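You operate a simulated robot arm through the tools that you are given. There is no shell and no other tool.

You run a simulated robot arm. Do the job below in one go: nothing can be reset, and whatever is moved stays where it is left.

## Task
Put things in order on the clear patch of the bench. At the end: the orange grease dauber stands where the swab bundle stood; the swab bundle stands where the white cartridge (marked "GEL") stood; the blue socket cover stands on top of the beige test block; the white cartridge from the clear patch of the bench stands where the blue socket cover stood; whatever was shut is shut again. Leave all else as you found it, and nothing knocked over.

It is judged by the outcome, as a careful person would: the job done as asked, and still so three seconds after it is handed in. It fails if anything else is knocked over, pushed out of place, dropped, spilled or broken. A push-on lid holds only when it is set on centred and level and pressed home; a screw cap is set on level and turned clockwise until tight.

## Robot
A 6-joint arm with a two-finger parallel gripper, fixed in place. Base frame: the origin is at the foot of the arm, x ahead of it, y to its left, z up; the work surface is at about z = 0. Lengths are in cm, angles in degrees, forces in N, time in s.
With the tool pointing down near the work surface it reaches from about 18 to 46 cm from the base axis. Its first joint turns from -70.0 to 70.0 degrees. Payload 1.9 kg.
The tool frame sits at the grasp point between the pads (the TCP): z along the fingers, y along the line on which they close. The tips reach 2.3 cm beyond it. Largest opening 9.4 cm; finger width 3.8, thickness 1; the body of the gripper, 5.4 by 9.6 cm, starts 3.9 cm behind the TCP.
Orientation is that of the tool frame in the base frame, as a unit quaternion [x, y, z, w]. With the fingers straight down and closing along the base's y, the tool's x points along the base's -x, its y along +y and its z along -z.

## Interface
- The arm moves only by the tool arm_command. Its arguments are lists of equal length, an entry for each row: "dr": the turn, a rotation vector about the base's x, y, z in units of 8 degrees (1.0 is 8 degrees), a list of three; "slide": the shift along the base's x, y, z in units of 50 mm (1.0 is 50 mm), a list of three; "hand": the gripper command, from -1 (fully open) to 1 (shut), values between in proportion. In form: {"dr": [[wx, wy, wz], ...], "slide": [[x, y, z], ...], "hand": [hand, ...]}. A call has 1 to 20 rows; each row shifts and turns the commanded pose from where the row before left it. A call with a number of a shift or a turn outside -1 to 1 is refused whole. Each row takes 0.2 s and may step no farther than 5 cm and 8.6 degrees from the row before; otherwise, or with a gripper value out of range, the whole call is refused. Where a pose cannot be reached the arm comes as near as it can. A force on the tool above 40 N (or 10 N above the force at the start of the call, whichever is more), or a blocked arm, ends the call early, and 0.2 s more pass. Each finger travels about 10.8 cm/s and halts on what it meets, pressing with about 21 N; the grip force reading is that of the motor and also rises with nothing between the fingers. The clock runs only during rows and for 0.2 s after the last one: add rows that do not move to give the fingers time. The reply holds the time, the measured pose of the TCP, the force on the tool along the base axes, the opening and the grip force, in the units named above and with some noise, with the torque about the TCP (base axes, N m) and any sound that the robot's microphone picked up, and new pictures: "show" is both (left out), scene, wrist or none.
- Cameras (640 x 400 px; columns grow to the right, rows downward): "scene" is fixed at [3.42, 30.08, 42.32]; the picture's right is [-0.91, -0.41, 0.00], its down [-0.24, 0.53, -0.82] and it looks along [0.34, -0.74, -0.58] (base axes); focal length 214 px, centre (320, 200). "wrist" rides on the gripper at [8.6, 1.6, -7.4] in the tool frame; the picture's right is [-0.18, 0.98, 0.00], its down [-0.58, -0.11, -0.81] and it looks along [-0.79, -0.15, 0.59] (tool axes); focal length 243 px, centre (320, 200). There is no depth. A picture from a camera that has moved, and an enlarged one, comes with that camera's place and axes in the base frame and with its lens.
- inspect(camera, box): a new picture of the part [left, top, right, bottom] of that camera's present view, enlarged. The clock stands still meanwhile.
- sign_off(): hands the job in; it is judged then, once.

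Places have to be worked out from the pictures, the camera data and where the tool is seen. Open the gripper and draw the arm clear of the work before you hand the job in, unless the task says otherwise.

The tools are called after "Call:" as name(argument=value, ...) on one line, values as JSON. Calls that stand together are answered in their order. arm_command: Moves the arm, as the interface text tells. Its arguments: {"type":"object","properties":{"dr":{"type":"array","items":{"type":"array","items":{"type":"number"}}},"slide":{"type":"array","items":{"type":"array","items":{"type":"number"}}},"hand":{"type":"array","items":{"type":"number"}},"show":{"type":"string","enum":["both","scene","wrist","none"]}},"required":["dr","slide","hand"]} The other tools are called the same way: inspect (camera, box) takes an enlarged picture of a part of a camera's view; sign_off () hands the job in.

At the start:

```text
time: 0.0
tool_pos: [25.19, 7.05, 30.19]
orientation: [0.0, 1.0, 0.0, 0.0]
contact_force: [0.9, -0.6, 0.3]
torque: [0.0, 0.01, 0.0]
finger_gap: 9.4
grasp_force: 0.1
```

scene: 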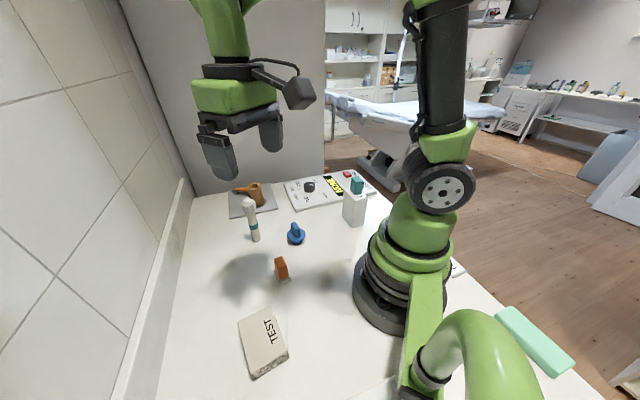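
wrist: 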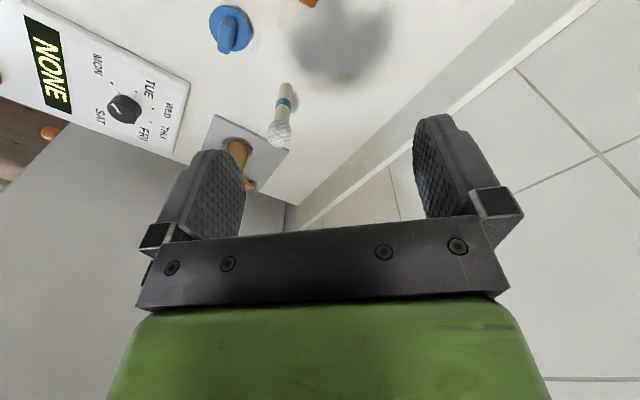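

I see a swab bundle (white/teal), a blue socket cover, an orange dauber, the TEST block, a panel and a white box with a green top. I'll zoom in to identify everything, including the cartridge marked GEL.

Call:
inspect(camera="scene", box=[220, 160, 400, 272])

Call:
inspect(camera="scene", box=[200, 230, 360, 390])

Call:
inspect(camera="wrist", box=[0, 0, 400, 250])

```text
3.56 times, centred on (310, 216) of scene
camera zoom: at [3.42, 30.08, 42.32], right [-0.91, -0.41, 0.0], down [-0.24, 0.53, -0.82], along [0.34, -0.74, -0.58], focal length 763 px, centre (356, 143)
```

zoom: 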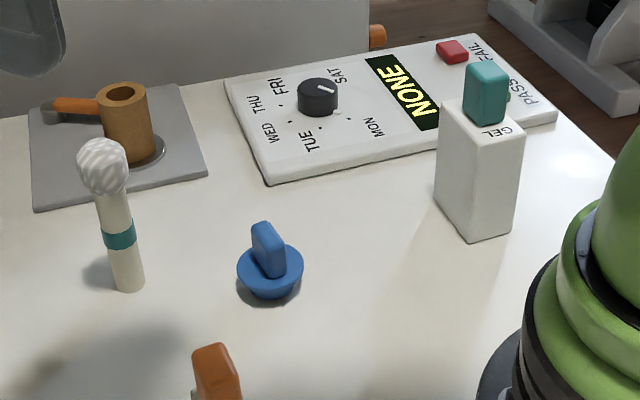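

```text
2.50 times, centred on (280, 310) of scene
camera zoom: at [3.42, 30.08, 42.32], right [-0.91, -0.41, 0.0], down [-0.24, 0.53, -0.82], along [0.34, -0.74, -0.58], focal length 536 px, centre (420, -75)
```

zoom: 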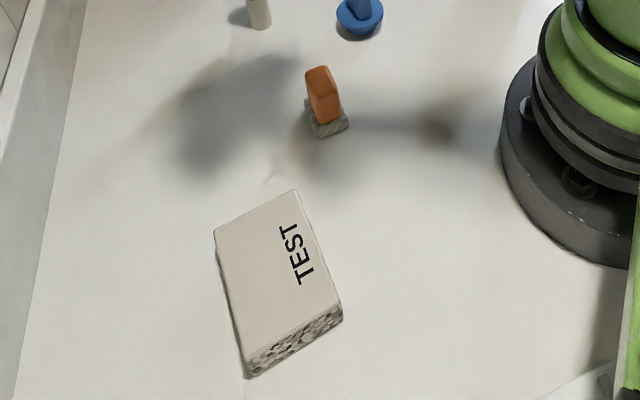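

```text
1.60 times, centred on (200, 125) of wrist
camera zoom: at [16.45, 8.74, 37.68], right [0.18, 0.98, 0.0], down [0.58, -0.11, 0.81], along [0.79, -0.15, -0.59], focal length 388 px, centre (512, 320)
```

zoom: 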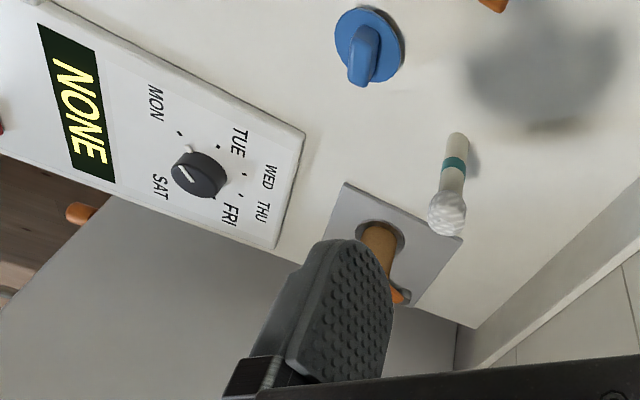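

The GEL box with a teal top stands near (14.6, -18). The blue cover is near (26, -4), the swab near (36, 0), the dauber near (23, 7) and the TEST block near (19.5, 19.5). I'll check the rest of the scene for other things before moving.

Call:
inspect(camera="scene", box=[340, 240, 600, 400])

Call:
inspect(camera="scene", box=[325, 165, 405, 235])

Call:
inspect(camera="scene", box=[225, 175, 325, 265])

Call:
inspect(camera="scene", box=[255, 245, 315, 290])

```text
2.46 times, centred on (470, 320) of scene
camera zoom: at [3.42, 30.08, 42.32], right [-0.91, -0.41, 0.0], down [-0.24, 0.53, -0.82], along [0.34, -0.74, -0.58], focal length 528 px, centre (-49, -95)
```

zoom: 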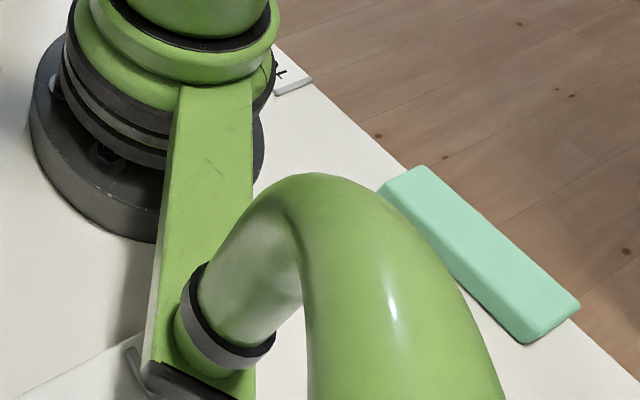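

```text
5.71 times, centred on (365, 200) of scene
camera zoom: at [3.42, 30.08, 42.32], right [-0.91, -0.41, 0.0], down [-0.24, 0.53, -0.82], along [0.34, -0.74, -0.58], focal length 1226 px, centre (63, 200)
```

zoom: 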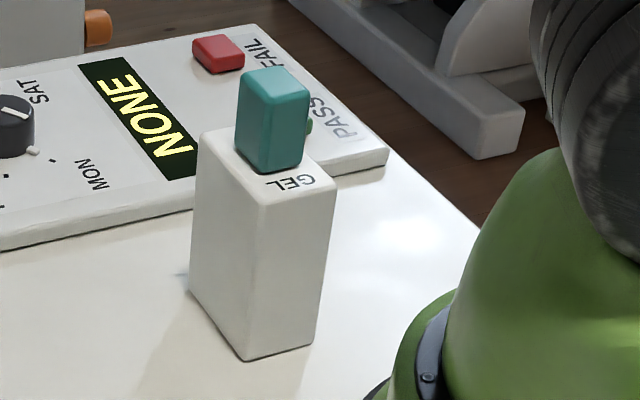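

```text
4.44 times, centred on (275, 220) of scene
camera zoom: at [3.42, 30.08, 42.32], right [-0.91, -0.41, 0.0], down [-0.24, 0.53, -0.82], along [0.34, -0.74, -0.58], focal length 953 px, centre (520, 111)
```

zoom: 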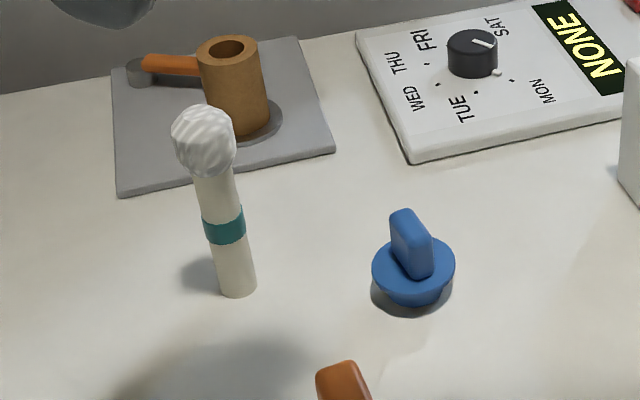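

```text
8.89 times, centred on (285, 268) of scene
camera zoom: at [3.42, 30.08, 42.32], right [-0.91, -0.41, 0.0], down [-0.24, 0.53, -0.82], along [0.34, -0.74, -0.58], focal length 1906 px, centre (631, -400)
```

zoom: 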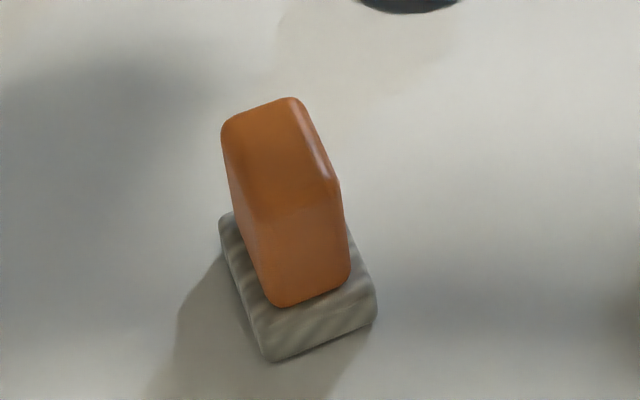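

Only one GEL cartridge is on the bench and nothing appears to be shut over the parts I need. I'll bring the wrist camera over the blue cover for a close look.

Call:
arm_command(dr=[[0, 0, 0], [0, 0, 0], [0, 0, 0], [0, 0, 0], [0, 0, 0]], slide=[[-0.06, -0.55, -0.7], [-0.06, -0.55, -0.7], [-0.06, -0.55, -0.7], [-0.06, -0.55, -0.7], [0, 0, 0]], hand=[-1, -1, -1, -1, -1])

```text
time: 1.2
tool_pos: [23.75, -3.74, 16.46]
orientation: [0.0, 1.0, 0.0, 0.001]
contact_force: [0.0, 0.2, 0.0]
torque: [-0.02, -0.01, 0.04]
finger_gap: 9.38
grasp_force: 0.0
camera wrist: at [14.92, -2.12, 23.76], right [0.18, 0.98, 0.0], down [0.58, -0.11, 0.81], along [0.79, -0.15, -0.59], focal length 243 px, centre (320, 200)
```

scene: 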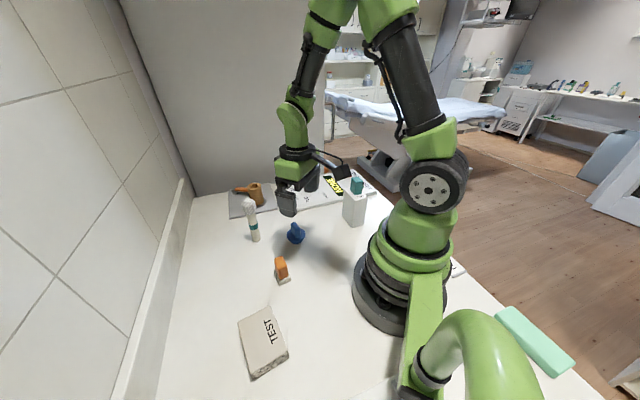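
wrist: 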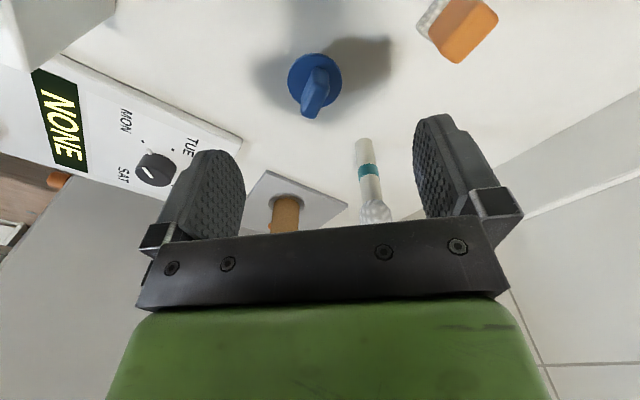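

The wrist view now shows the blue cover, the dauber, the swab and the corner of the cartridge. I'll enlarge them to read the positions and orientations.

Call:
inspect(camera="wrist", box=[260, 30, 400, 130])

Call:
inspect(camera="wrist", box=[400, 0, 520, 75])

Call:
inspect(camera="wrist", box=[320, 120, 420, 230])

Call:
inspect(camera="wrist", box=[0, 0, 200, 125])

```text
4.00 times, centred on (330, 80) of wrist
camera zoom: at [14.92, -2.12, 23.76], right [0.18, 0.98, 0.0], down [0.58, -0.11, 0.81], along [0.79, -0.15, -0.59], focal length 970 px, centre (280, 680)
```

zoom: 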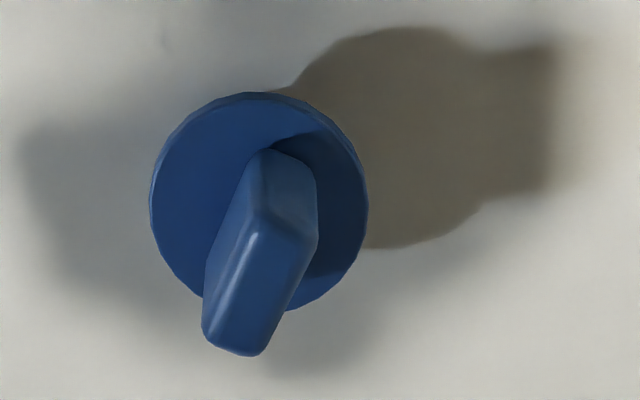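

```text
5.33 times, centred on (460, 38) of wrist
camera zoom: at [14.92, -2.12, 23.76], right [0.18, 0.98, 0.0], down [0.58, -0.11, 0.81], along [0.79, -0.15, -0.59], focal length 1294 px, centre (-427, 1067)
```

zoom: 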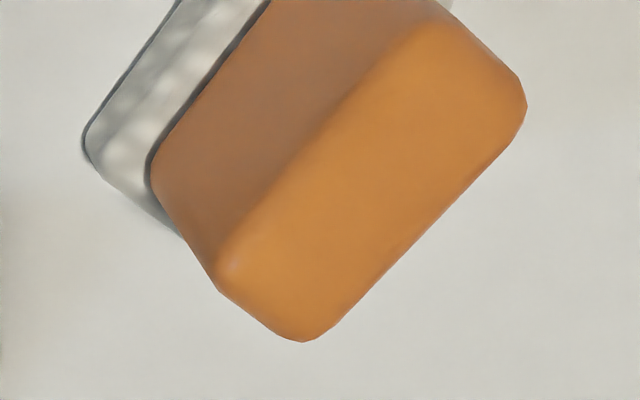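

```text
3.64 times, centred on (370, 175) of wrist
camera zoom: at [14.92, -2.12, 23.76], right [0.18, 0.98, 0.0], down [0.58, -0.11, 0.81], along [0.79, -0.15, -0.59], focal length 882 px, centre (138, 291)
```

zoom: 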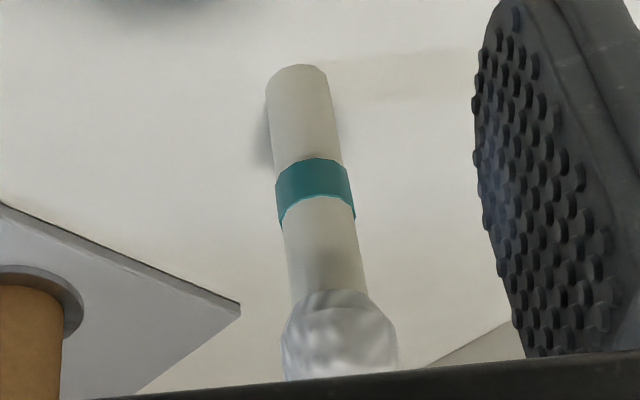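

```text
3.20 times, centred on (100, 62) of wrist
camera zoom: at [14.92, -2.12, 23.76], right [0.18, 0.98, 0.0], down [0.58, -0.11, 0.81], along [0.79, -0.15, -0.59], focal length 776 px, centre (1024, 640)
```

zoom: 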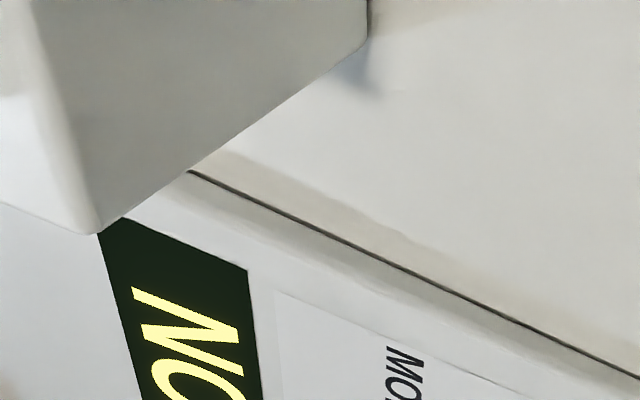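

The blue cover has a disc 5 cm across at about (26.25, -4.7). Its blade handle is about 1.2 cm thick, runs at about -35° and tops out near z = 4.7. I'll turn the gripper -35° and come down above it to check alignment.

Call:
arm_command(dr=[[0, 0, -0.875], [0, 0, -0.875], [0, 0, -0.875], [0, 0, -0.875], [0, 0, -0.875], [0, 0, 0], [0, 0, 0]], slide=[[0.0924, -0.03, -0.168], [0.0924, -0.03, -0.168], [0.0924, -0.03, -0.168], [0.0924, -0.03, -0.168], [0.0924, -0.03, -0.168], [0, 0, 0], [0, 0, 0]], hand=[-1, -1, -1, -1, -1, -1, -1])

```text
time: 2.8
tool_pos: [26.37, -4.59, 12.07]
orientation: [0.301, 0.954, 0.0, 0.001]
contact_force: [-0.4, -0.2, 0.4]
torque: [-0.03, -0.01, -0.03]
finger_gap: 9.38
grasp_force: 0.1
camera wrist: at [20.05, 1.71, 19.51], right [0.72, 0.7, 0.0], down [0.41, -0.42, 0.81], along [0.56, -0.58, -0.59], focal length 243 px, centre (320, 200)
```

scene: 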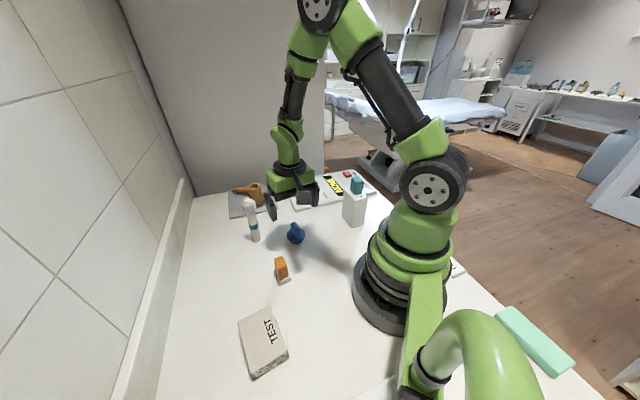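
wrist: 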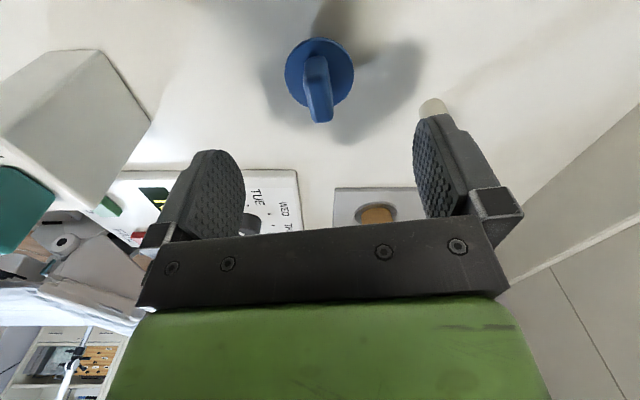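

The blade now looks nearly aligned between the fingers. I'll zoom in to check it.

Call:
inspect(camera="wrist", box=[270, 25, 370, 130])

Call:
inspect(camera="wrist", box=[0, 40, 200, 260])

Call:
inspect(camera="scene", box=[230, 120, 350, 260])

```text
3.81 times, centred on (320, 78) of wrist
camera zoom: at [20.05, 1.71, 19.51], right [0.72, 0.7, 0.0], down [0.41, -0.42, 0.81], along [0.56, -0.58, -0.59], focal length 924 px, centre (320, 667)
```

zoom: 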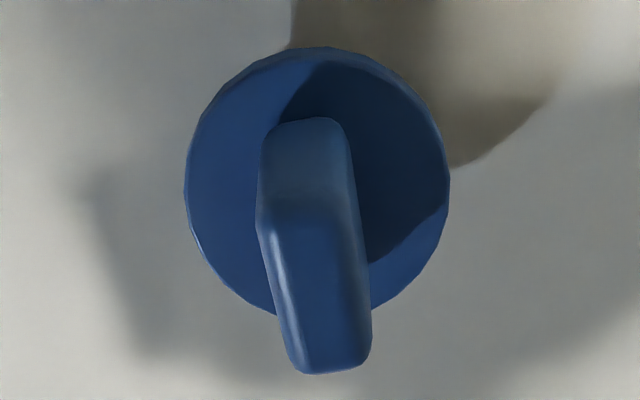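

```text
1.82 times, centred on (100, 150) of wrist
camera zoom: at [20.05, 1.71, 19.51], right [0.72, 0.7, 0.0], down [0.41, -0.42, 0.81], along [0.56, -0.58, -0.59], focal length 441 px, centre (720, 291)
```

zoom: 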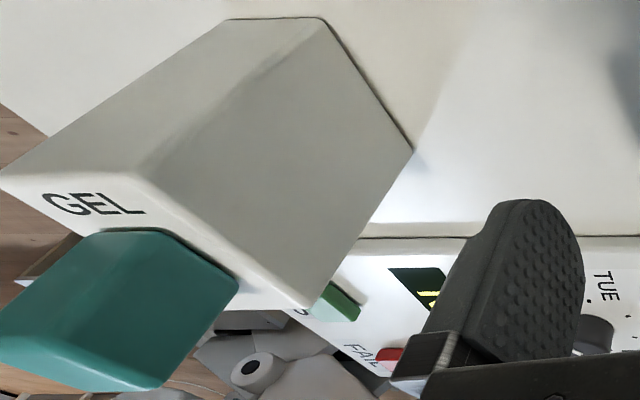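

```text
2.86 times, centred on (290, 190) of scene
camera zoom: at [3.42, 30.08, 42.32], right [-0.91, -0.41, 0.0], down [-0.24, 0.53, -0.82], along [0.34, -0.74, -0.58], focal length 613 px, centre (406, 229)
```

zoom: 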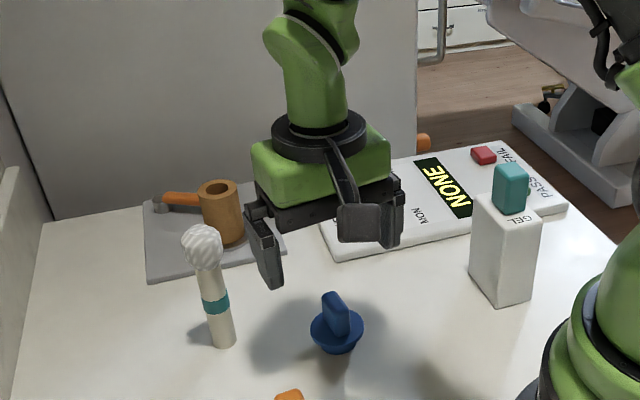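

The blade is centred within 2 mm and aligned within 2°. I'll come down so the fingertips sit just above the disc, at TCP z of about 4.6.

Call:
arm_command(dr=[[0, 0, -0.19], [0, 0, 0], [0, 0, 0], [0, 0, 0], [0, 0, 0], [0, 0, 0], [0, 0, 0]], slide=[[-0.02, -0.01, -0.29], [0, 0, -0.29], [0, 0, -0.29], [0, 0, -0.29], [0, 0, -0.19], [0, 0, -0.11], [0, 0, 0]], hand=[-1, -1, -1, -1, -1, -1, -1])

```text
time: 4.4
tool_pos: [26.2, -4.66, 4.75]
orientation: [0.313, 0.95, 0.001, 0.001]
contact_force: [0.0, 0.2, 0.0]
torque: [0.0, 0.01, 0.0]
finger_gap: 9.4
grasp_force: 0.0
camera wrist: at [20.12, 1.77, 12.15], right [0.73, 0.68, 0.0], down [0.4, -0.43, 0.81], along [0.55, -0.59, -0.59], focal length 243 px, centre (320, 200)
```

scene: 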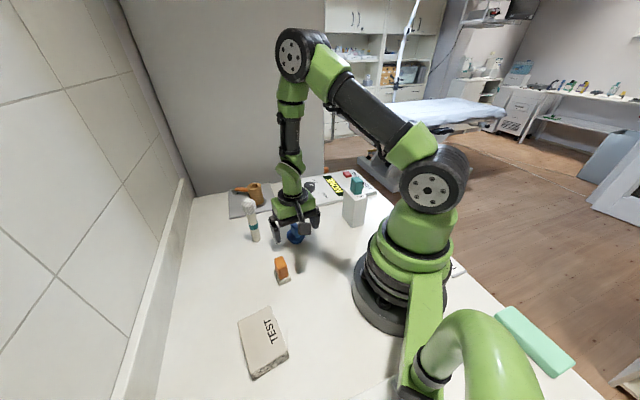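
wrist: 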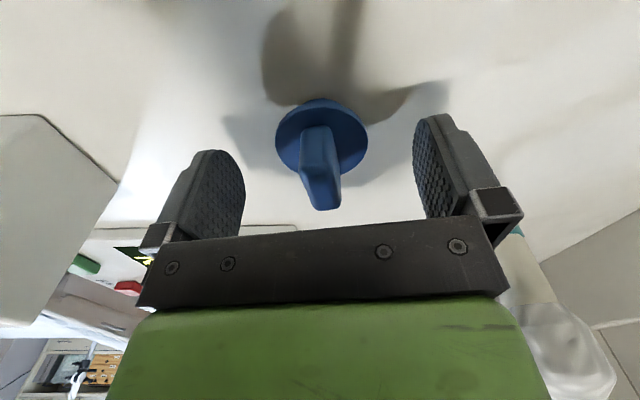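

The blade sits centred between the pads with no contact. I'll close the gripper now.

Call:
arm_command(dr=[[0, 0, 0], [0, 0, 0], [0, 0, 0], [0, 0, 0], [0, 0, 0]], slide=[[0, 0, 0], [0, 0, 0], [0, 0, 0], [0, 0, 0], [0, 0, 0]], hand=[0, 0.5, 1, 1, 1])

```text
time: 5.6
tool_pos: [26.21, -4.79, 4.68]
orientation: [0.313, 0.95, 0.0, 0.0]
contact_force: [0.1, 0.6, 0.3]
torque: [0.02, -0.03, -0.01]
finger_gap: 1.52
grasp_force: 21.2
camera wrist: at [20.11, 1.77, 12.17], right [0.73, 0.68, 0.0], down [0.4, -0.43, 0.81], along [0.55, -0.59, -0.59], focal length 243 px, centre (320, 200)
```

scene: 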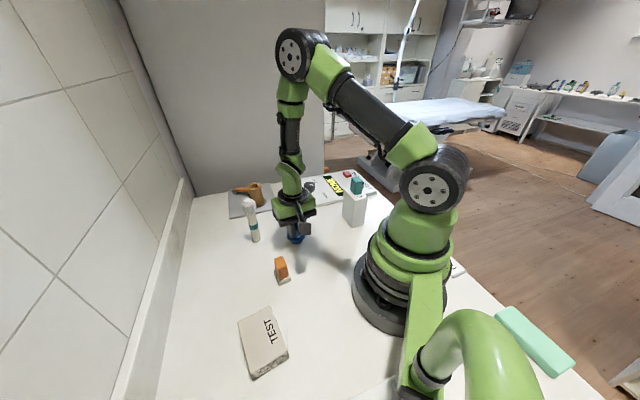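
wrist: 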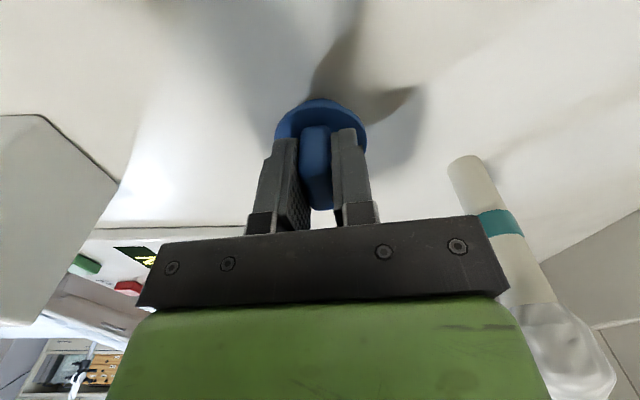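

The blade is gripped at a 1.5 cm gap with 21 N. I'll lift straight up and confirm the cover comes along.

Call:
arm_command(dr=[[0, 0, 0], [0, 0, 0], [0, 0, 0], [0, 0, 0], [0, 0, 0], [0, 0, 0]], slide=[[0, 0, 0.1], [0, 0, 0.4], [0, 0, 0.6], [0, 0, 0.7], [0, 0, 0.6], [0, 0, 0]], hand=[1, 1, 1, 1, 1, 1])

```text
time: 7.0
tool_pos: [26.11, -4.72, 16.76]
orientation: [0.313, 0.95, 0.0, -0.001]
contact_force: [0.4, 0.0, -0.3]
torque: [-0.01, 0.01, 0.02]
finger_gap: 1.52
grasp_force: 21.0
camera wrist: at [19.99, 1.75, 24.24], right [0.73, 0.68, 0.0], down [0.4, -0.43, 0.81], along [0.55, -0.59, -0.59], focal length 243 px, centre (320, 200)
```

scene: 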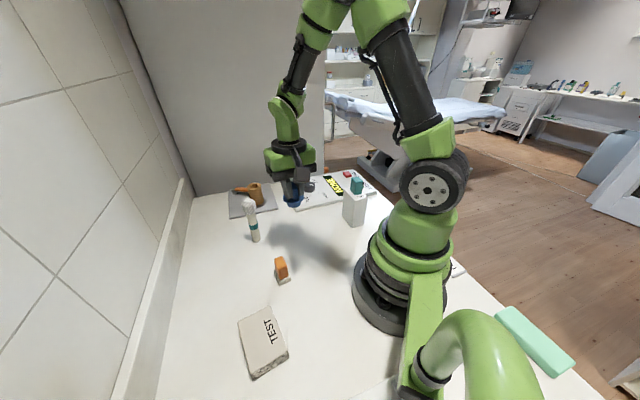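
wrist: 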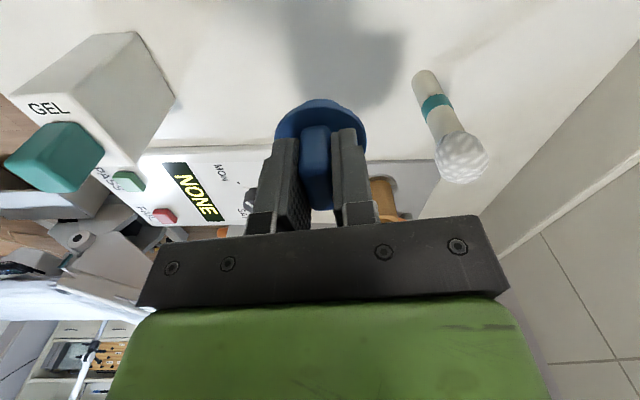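

The cover is held cleanly. This vantage shows the cartridge and swab well, so I'll take enlarged pictures now to refine their positions.

Call:
inspect(camera="wrist", box=[0, 20, 190, 200])

Call:
inspect(camera="wrist", box=[390, 50, 510, 200])

Call:
inspect(camera="wrist", box=[250, 80, 390, 230])

```text
2.22 times, centred on (95, 110) of wrist
camera zoom: at [19.99, 1.75, 24.24], right [0.73, 0.68, 0.0], down [0.4, -0.43, 0.81], along [0.55, -0.59, -0.59], focal length 539 px, centre (820, 400)
```

zoom: 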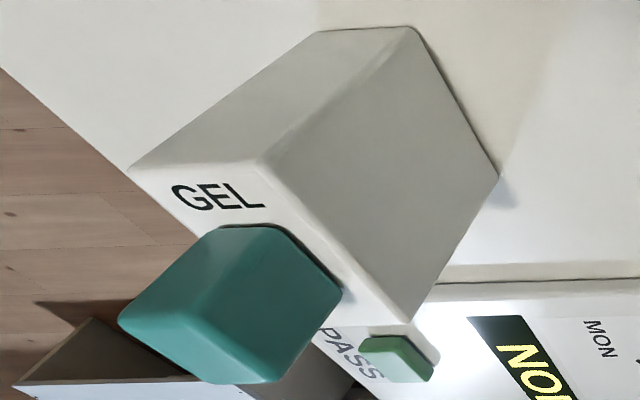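

```text
2.67 times, centred on (450, 125) of wrist
camera zoom: at [19.99, 1.75, 24.24], right [0.73, 0.68, 0.0], down [0.4, -0.43, 0.81], along [0.55, -0.59, -0.59], focal length 647 px, centre (-27, 400)
```

zoom: 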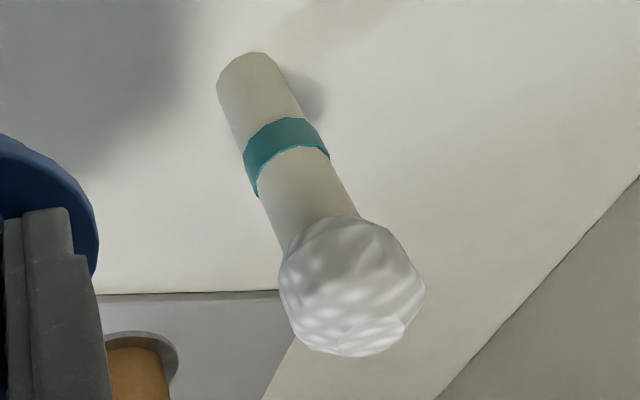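

```text
2.67 times, centred on (320, 155) of wrist
camera zoom: at [19.99, 1.75, 24.24], right [0.73, 0.68, 0.0], down [0.4, -0.43, 0.81], along [0.55, -0.59, -0.59], focal length 647 px, centre (320, 320)
```

zoom: 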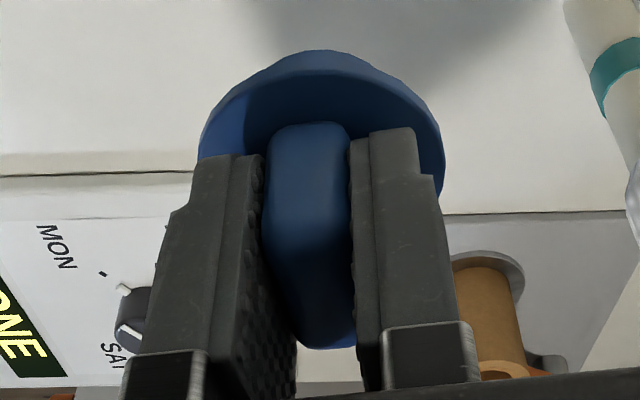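

The cartridge is about 3.7 x 6.3 x 9.8 cm, centred near (15, -18.6), with a teal top up to about z = 14.3. The swab stands near (36.1, -0.1) with its head centre at about z = 11. Next I'll carry the blue cover over to the TEST block at a height of 17.

Call:
arm_command(dr=[[0, 0, 0.94], [0, 0, 0.94], [0, 0, 0.94], [0, 0, 0.94], [0, 0, 0.94], [0, 0, 0.94], [0, 0, 0], [0, 0, 0]], slide=[[-0.14, 0.4, 0.05], [-0.24, 0.72, 0], [-0.3, 0.85, 0], [-0.36, 0.86, 0], [-0.36, 0.86, 0], [-0.2, 0.55, 0], [0, 0, 0], [0, 0, 0]], hand=[1, 1, 1, 1, 1, 1, 1, 1])

```text
time: 8.8
tool_pos: [18.27, 16.52, 16.91]
orientation: [-0.076, 0.997, 0.0, 0.0]
contact_force: [-0.6, -0.2, -0.1]
torque: [0.03, 0.03, 0.0]
finger_gap: 1.52
grasp_force: 21.1
camera wrist: at [9.36, 16.87, 24.41], right [0.03, 1.0, 0.0], down [0.59, -0.02, 0.81], along [0.81, -0.03, -0.59], focal length 243 px, centre (320, 200)
```

scene: 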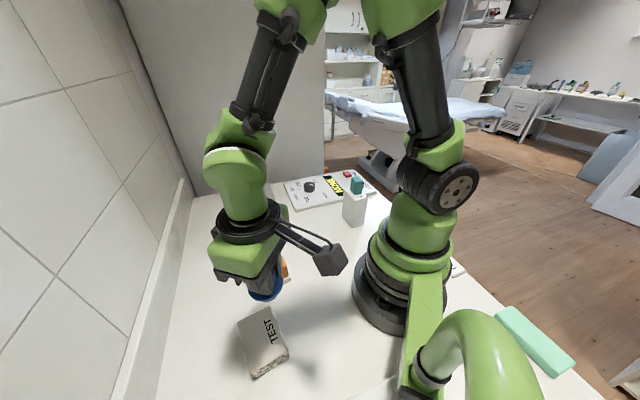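
wrist: 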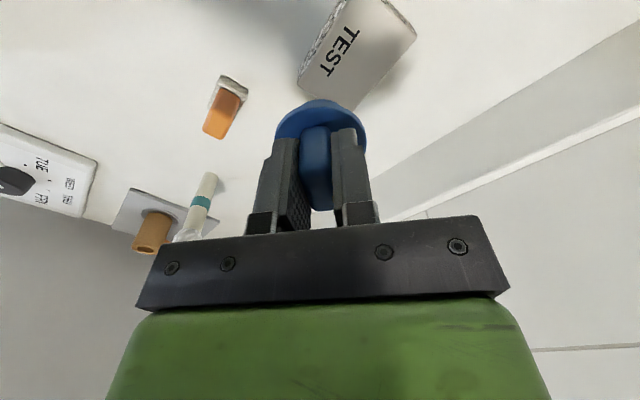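

Call:
inspect(camera="wrist", box=[280, 0, 440, 120])

Call:
inspect(camera="wrist", box=[190, 60, 260, 150])

Call:
inspect(camera="scene", box=[220, 240, 310, 390])

```text
3.33 times, centred on (360, 60) of wrist
camera zoom: at [9.36, 16.87, 24.41], right [0.03, 1.0, 0.0], down [0.59, -0.02, 0.81], along [0.81, -0.03, -0.59], focal length 809 px, centre (187, 667)
```

zoom: 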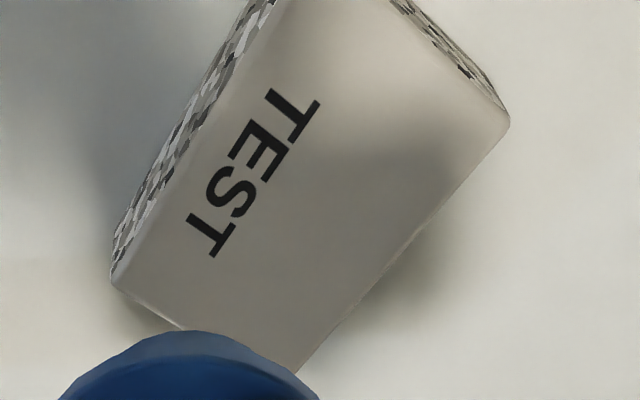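

```text
4.44 times, centred on (225, 105) of wrist
camera zoom: at [9.36, 16.87, 24.41], right [0.03, 1.0, 0.0], down [0.59, -0.02, 0.81], along [0.81, -0.03, -0.59], focal length 1078 px, centre (742, 622)
```

zoom: 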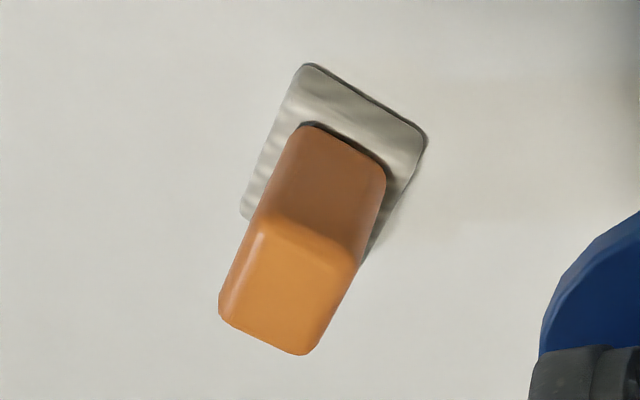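

```text
2.67 times, centred on (265, 315) of scene
camera zoom: at [3.42, 30.08, 42.32], right [-0.91, -0.41, 0.0], down [-0.24, 0.53, -0.82], along [0.34, -0.74, -0.58], focal length 572 px, centre (467, -107)
```

zoom: 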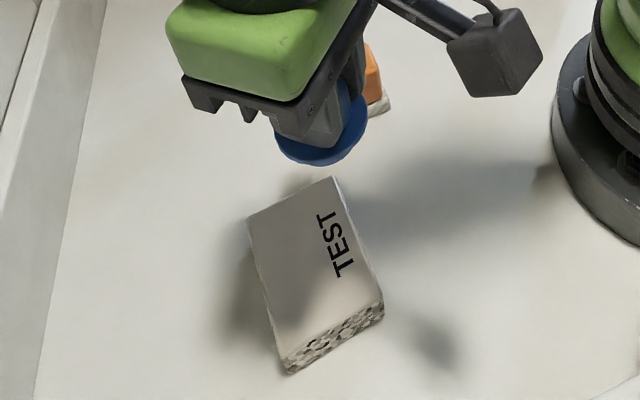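

The block's top centre is at about (19.45, 19.45) and its top is at about z = 2.45. I'll move over that centre and descend to leave about 1 cm before contact.

Call:
arm_command(dr=[[0, 0, 0], [0, 0, 0], [0, 0, 0], [0, 0, 0], [0, 0, 0], [0, 0, 0], [0, 0, 0]], slide=[[0.125, 0.3, 0], [0.125, 0.3, -0.2], [0, 0, -0.5], [0, 0, -0.5], [0, 0, -0.4], [0, 0, -0.14], [0, 0, 0]], hand=[1, 1, 1, 1, 1, 1, 1])

```text
time: 10.4
tool_pos: [19.56, 19.57, 8.25]
orientation: [-0.075, 0.997, 0.0, 0.0]
contact_force: [0.0, -0.2, -0.5]
torque: [0.01, -0.01, 0.0]
finger_gap: 1.51
grasp_force: 20.8
camera wrist: at [10.62, 19.86, 15.73], right [0.04, 1.0, 0.0], down [0.59, -0.02, 0.81], along [0.81, -0.03, -0.59], focal length 243 px, centre (320, 200)
```

scene: 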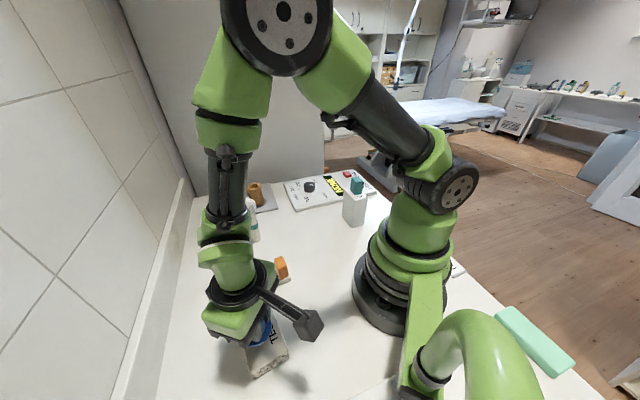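
wrist: 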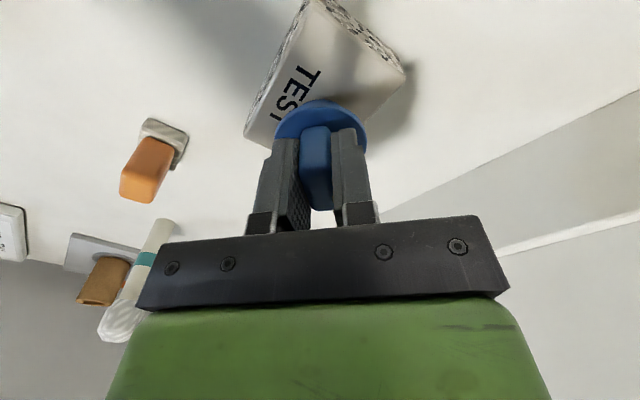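

I'm about 1 cm above the block by reckoning. I'll check the placement from both cameras before touching down.

Call:
inspect(camera="scene", box=[200, 280, 320, 400])

Call:
inspect(camera="wrist", box=[230, 0, 420, 180])

```text
3.33 times, centred on (260, 340) of scene
camera zoom: at [3.42, 30.08, 42.32], right [-0.91, -0.41, 0.0], down [-0.24, 0.53, -0.82], along [0.34, -0.74, -0.58], focal length 715 px, centre (520, -267)
```

zoom: 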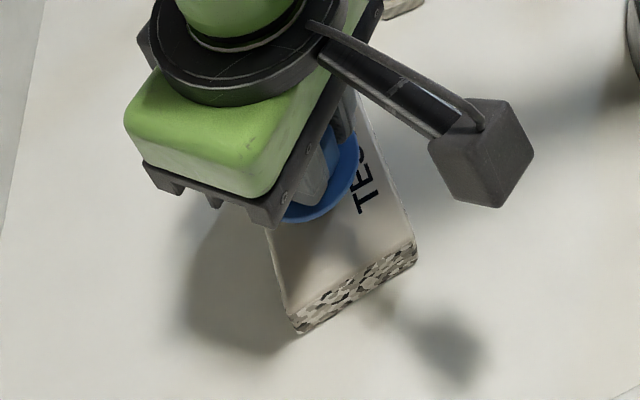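

```text
2.22 times, centred on (325, 90) of wrist
camera zoom: at [10.62, 19.86, 15.73], right [0.04, 1.0, 0.0], down [0.59, -0.02, 0.81], along [0.81, -0.03, -0.59], focal length 539 px, centre (309, 444)
```

zoom: 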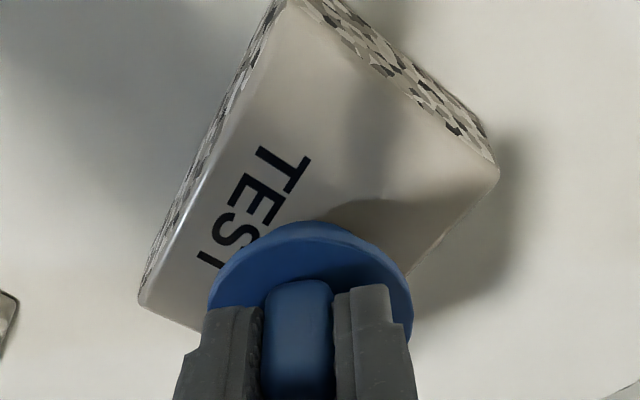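

The block centre reads as about (19.35, 19.35), so the cover is well within its top. I'll lower to just above the expected contact height.

Call:
arm_command(dr=[[0, 0, 0], [0, 0, 0], [0, 0, 0], [0, 0, 0]], slide=[[-0.02, -0.02, -0.06], [0, 0, -0.06], [0, 0, -0.05], [0, 0, 0]], hand=[1, 1, 1, 1], show="scene")

Call:
inspect(camera="scene", box=[220, 300, 310, 390])

```text
time: 11.4
tool_pos: [19.42, 19.47, 7.54]
orientation: [-0.075, 0.997, 0.001, 0.0]
contact_force: [-1.2, -2.5, 17.4]
torque: [-0.07, 0.02, 0.0]
finger_gap: 1.51
grasp_force: 20.9
```

scene: 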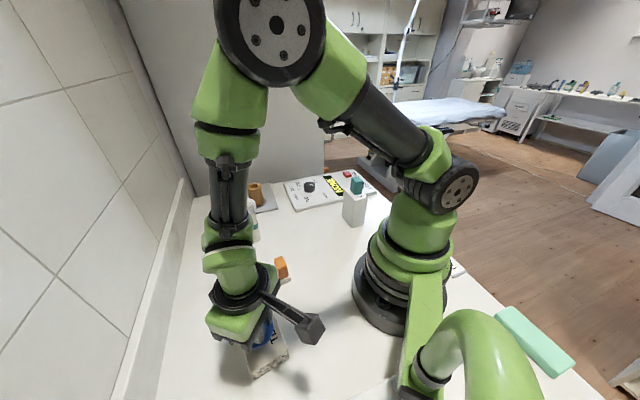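

```text
4.44 times, centred on (265, 345) of scene
camera zoom: at [3.42, 30.08, 42.32], right [-0.91, -0.41, 0.0], down [-0.24, 0.53, -0.82], along [0.34, -0.74, -0.58], focal length 953 px, centre (564, -444)
```

zoom: 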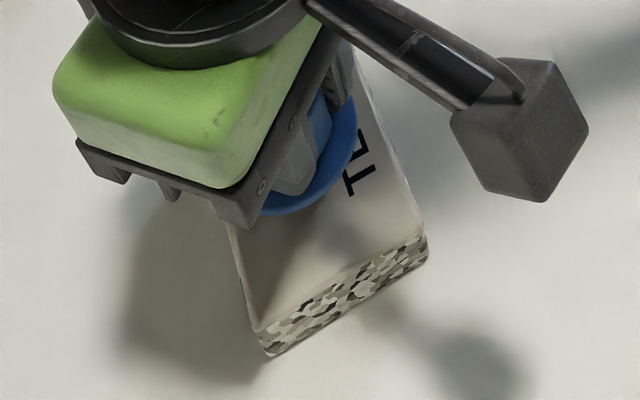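

I've touched down at z of about 7.54, with 17 N reading because I'm pressing slightly. I'll ease up 1 mm and then open the fingers.

Call:
arm_command(dr=[[0, 0, 0], [0, 0, 0], [0, 0, 0], [0, 0, 0], [0, 0, 0], [0, 0, 0]], slide=[[0, 0, 0.022], [0, 0, 0], [0, 0, 0], [0, 0, 0], [0, 0, 0], [0, 0, 0]], hand=[1, 0.75, 0.5, 0, -0.4, -0.4])

```text
time: 12.8
tool_pos: [19.2, 19.4, 7.64]
orientation: [-0.076, 0.997, 0.0, 0.0]
contact_force: [0.6, 0.0, 0.0]
torque: [0.0, -0.01, 0.0]
finger_gap: 6.57
grasp_force: 0.0
camera wrist: at [10.49, 19.76, 14.99], right [0.03, 1.0, 0.0], down [0.59, -0.02, 0.81], along [0.81, -0.03, -0.59], focal length 243 px, centre (320, 200)
```

scene: 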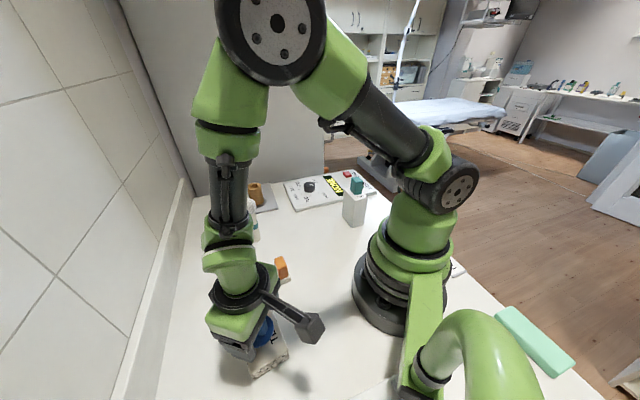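
wrist: 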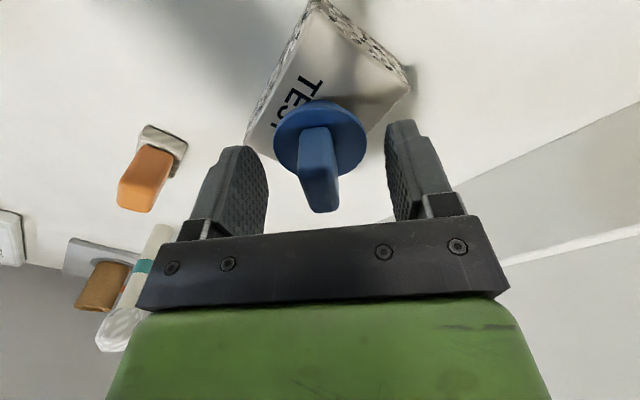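

The cover is released and looks upright. I'll lift straight up, then swing over at a safe height to hover above the cartridge, turning the gripper to match its long axis at -44.5°.

Call:
arm_command(dr=[[0, 0, 0], [0, 0, 0], [0, 0, 0], [0, 0, -0.83], [0, 0, -0.83], [0, 0, -0.83], [0, 0, -0.83], [0, 0, -0.83], [0, 0, -0.83], [0, 0, -0.83], [0, 0, -0.83], [0, 0, 0], [0, 0, 0], [0, 0, 0], [0, 0, 0]], slide=[[0, 0, 0.4], [0, 0, 0.8], [0, 0, 0.7], [0.18, -0.72, 0.15], [0.18, -0.72, 0.15], [0.18, -0.72, 0.15], [0.19, -0.71, 0.15], [-0.067, -0.933, 0], [-0.067, -0.933, 0], [-0.066, -0.934, 0], [-0.447, -0.627, 0], [-0.447, -0.627, 0], [-0.446, -0.626, 0], [0, 0, 0], [0, 0, 0]], hand=[-0.4, -1, -1, -1, -1, -1, -1, -1, -1, -1, -1, -1, -1, -1, -1])

Call:
inspect(camera="scene", box=[200, 260, 320, 390])

Call:
inspect(camera="wrist", box=[200, 0, 440, 150])

```text
time: 16.0
tool_pos: [15.18, -18.38, 19.89]
orientation: [0.378, 0.926, 0.0, -0.001]
contact_force: [0.3, 0.8, 0.2]
torque: [-0.04, -0.03, -0.02]
finger_gap: 9.43
grasp_force: 0.1
camera wrist: at [10.13, -11.16, 27.41], right [0.82, 0.57, 0.0], down [0.34, -0.49, 0.81], along [0.46, -0.66, -0.59], focal length 243 px, centre (320, 200)
```

scene: 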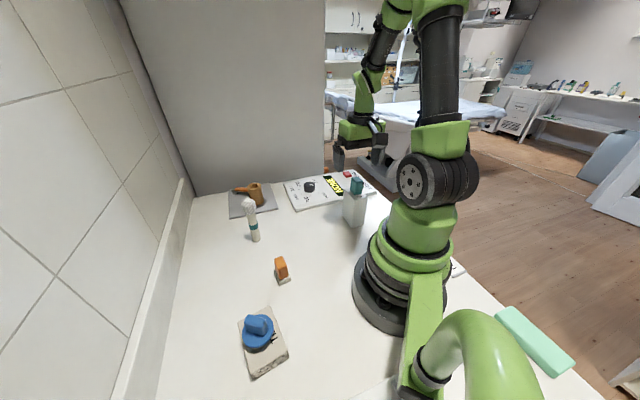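
wrist: 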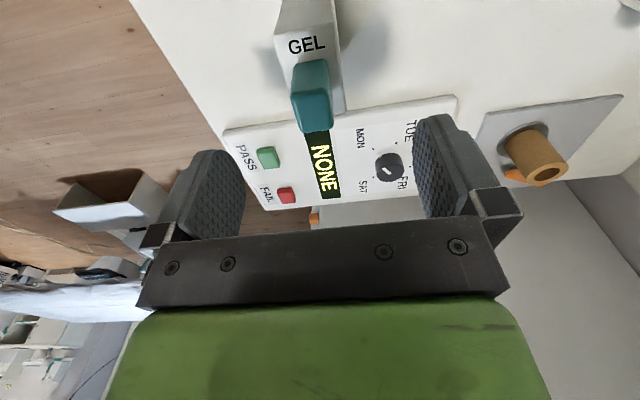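

```text
3.08 times, centred on (260, 325) of scene
camera zoom: at [3.42, 30.08, 42.32], right [-0.91, -0.41, 0.0], down [-0.24, 0.53, -0.82], along [0.34, -0.74, -0.58], focal length 660 px, centre (505, -185)
```

zoom: 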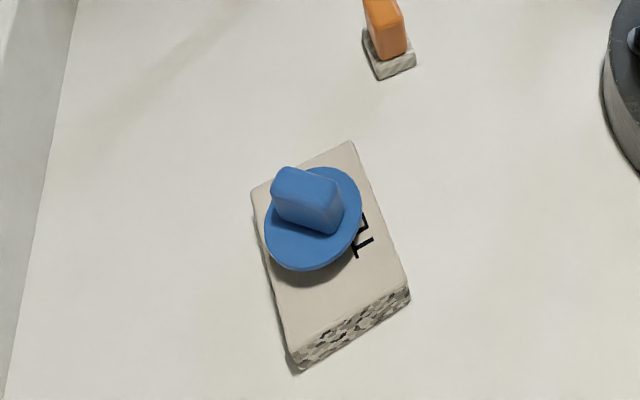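

```text
2.67 times, centred on (320, 75) of wrist
camera zoom: at [10.13, -11.16, 27.41], right [0.82, 0.57, 0.0], down [0.34, -0.49, 0.81], along [0.46, -0.66, -0.59], focal length 647 px, centre (320, 533)
```

zoom: 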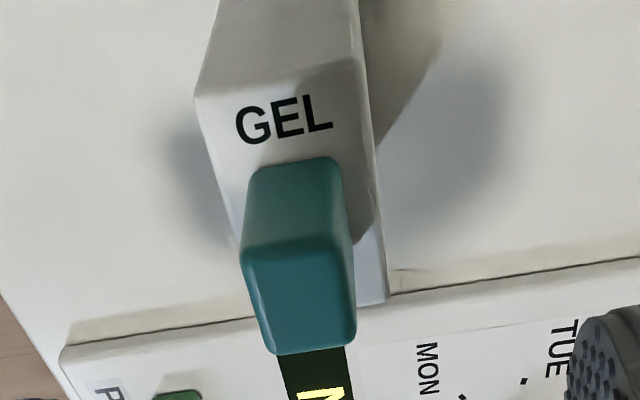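

The blue cover stands centred on the block. The cartridge centre measures about (15.0, -18.8), with the cap top near z = 14. I'll shift to centre on it and descend part-way.

Call:
arm_command(dr=[[0, 0, 0], [0, 0, 0], [0, 0, 0], [0, 0, 0], [0, 0, 0], [0, 0, 0]], slide=[[-0.06, -0.075, 0], [0, 0, -0.4], [0, 0, -0.5], [0, 0, -0.4], [0, 0, -0.2], [0, 0, 0]], hand=[-1, -1, -1, -1, -1, -1])

Call:
inspect(camera="scene", box=[310, 120, 410, 240])

Call:
inspect(camera="wrist", box=[150, 20, 490, 240])

```text
time: 17.4
tool_pos: [14.99, -18.84, 12.5]
orientation: [0.378, 0.926, 0.0, 0.0]
contact_force: [0.2, -0.5, 0.4]
torque: [0.01, 0.03, -0.03]
finger_gap: 9.39
grasp_force: 0.0
camera wrist: at [9.82, -11.52, 19.91], right [0.82, 0.57, 0.0], down [0.34, -0.49, 0.81], along [0.46, -0.66, -0.59], focal length 243 px, centre (320, 200)
```

scene: 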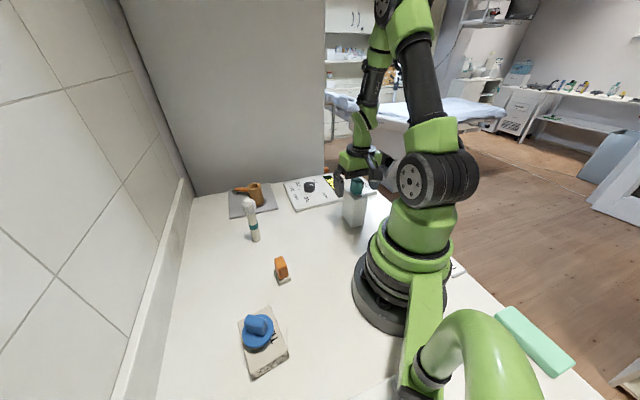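
wrist: 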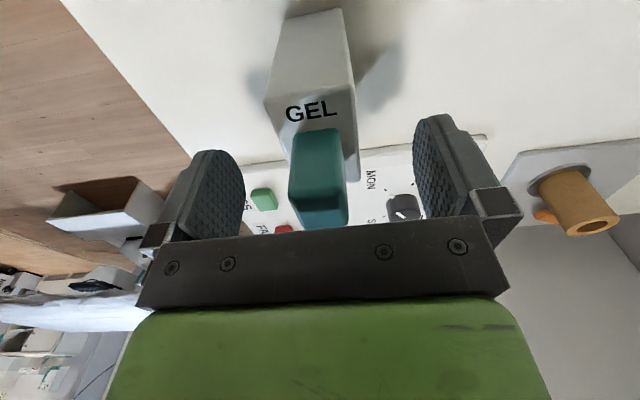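

```text
3.33 times, centred on (360, 180) of scene
camera zoom: at [3.42, 30.08, 42.32], right [-0.91, -0.41, 0.0], down [-0.24, 0.53, -0.82], along [0.34, -0.74, -0.58], focal length 715 px, centre (187, 267)
```

zoom: 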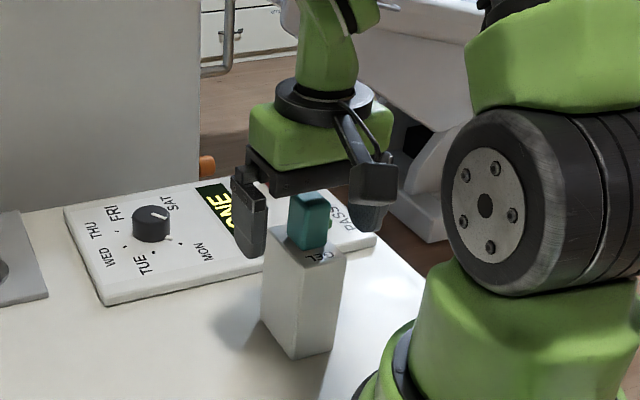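

```text
1.82 times, centred on (320, 130) of wrist
camera zoom: at [9.82, -11.52, 19.91], right [0.82, 0.57, 0.0], down [0.34, -0.49, 0.81], along [0.46, -0.66, -0.59], focal length 441 px, centre (320, 327)
```

zoom: 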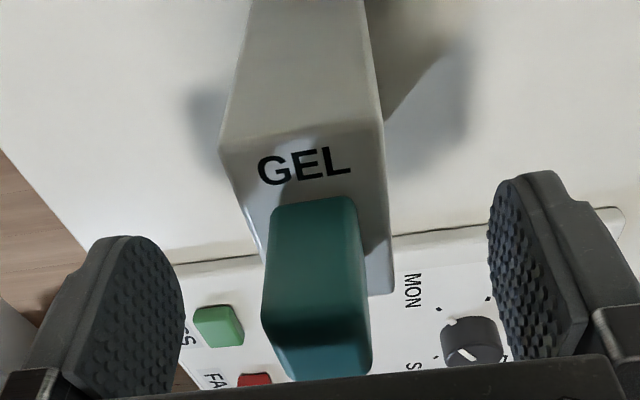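

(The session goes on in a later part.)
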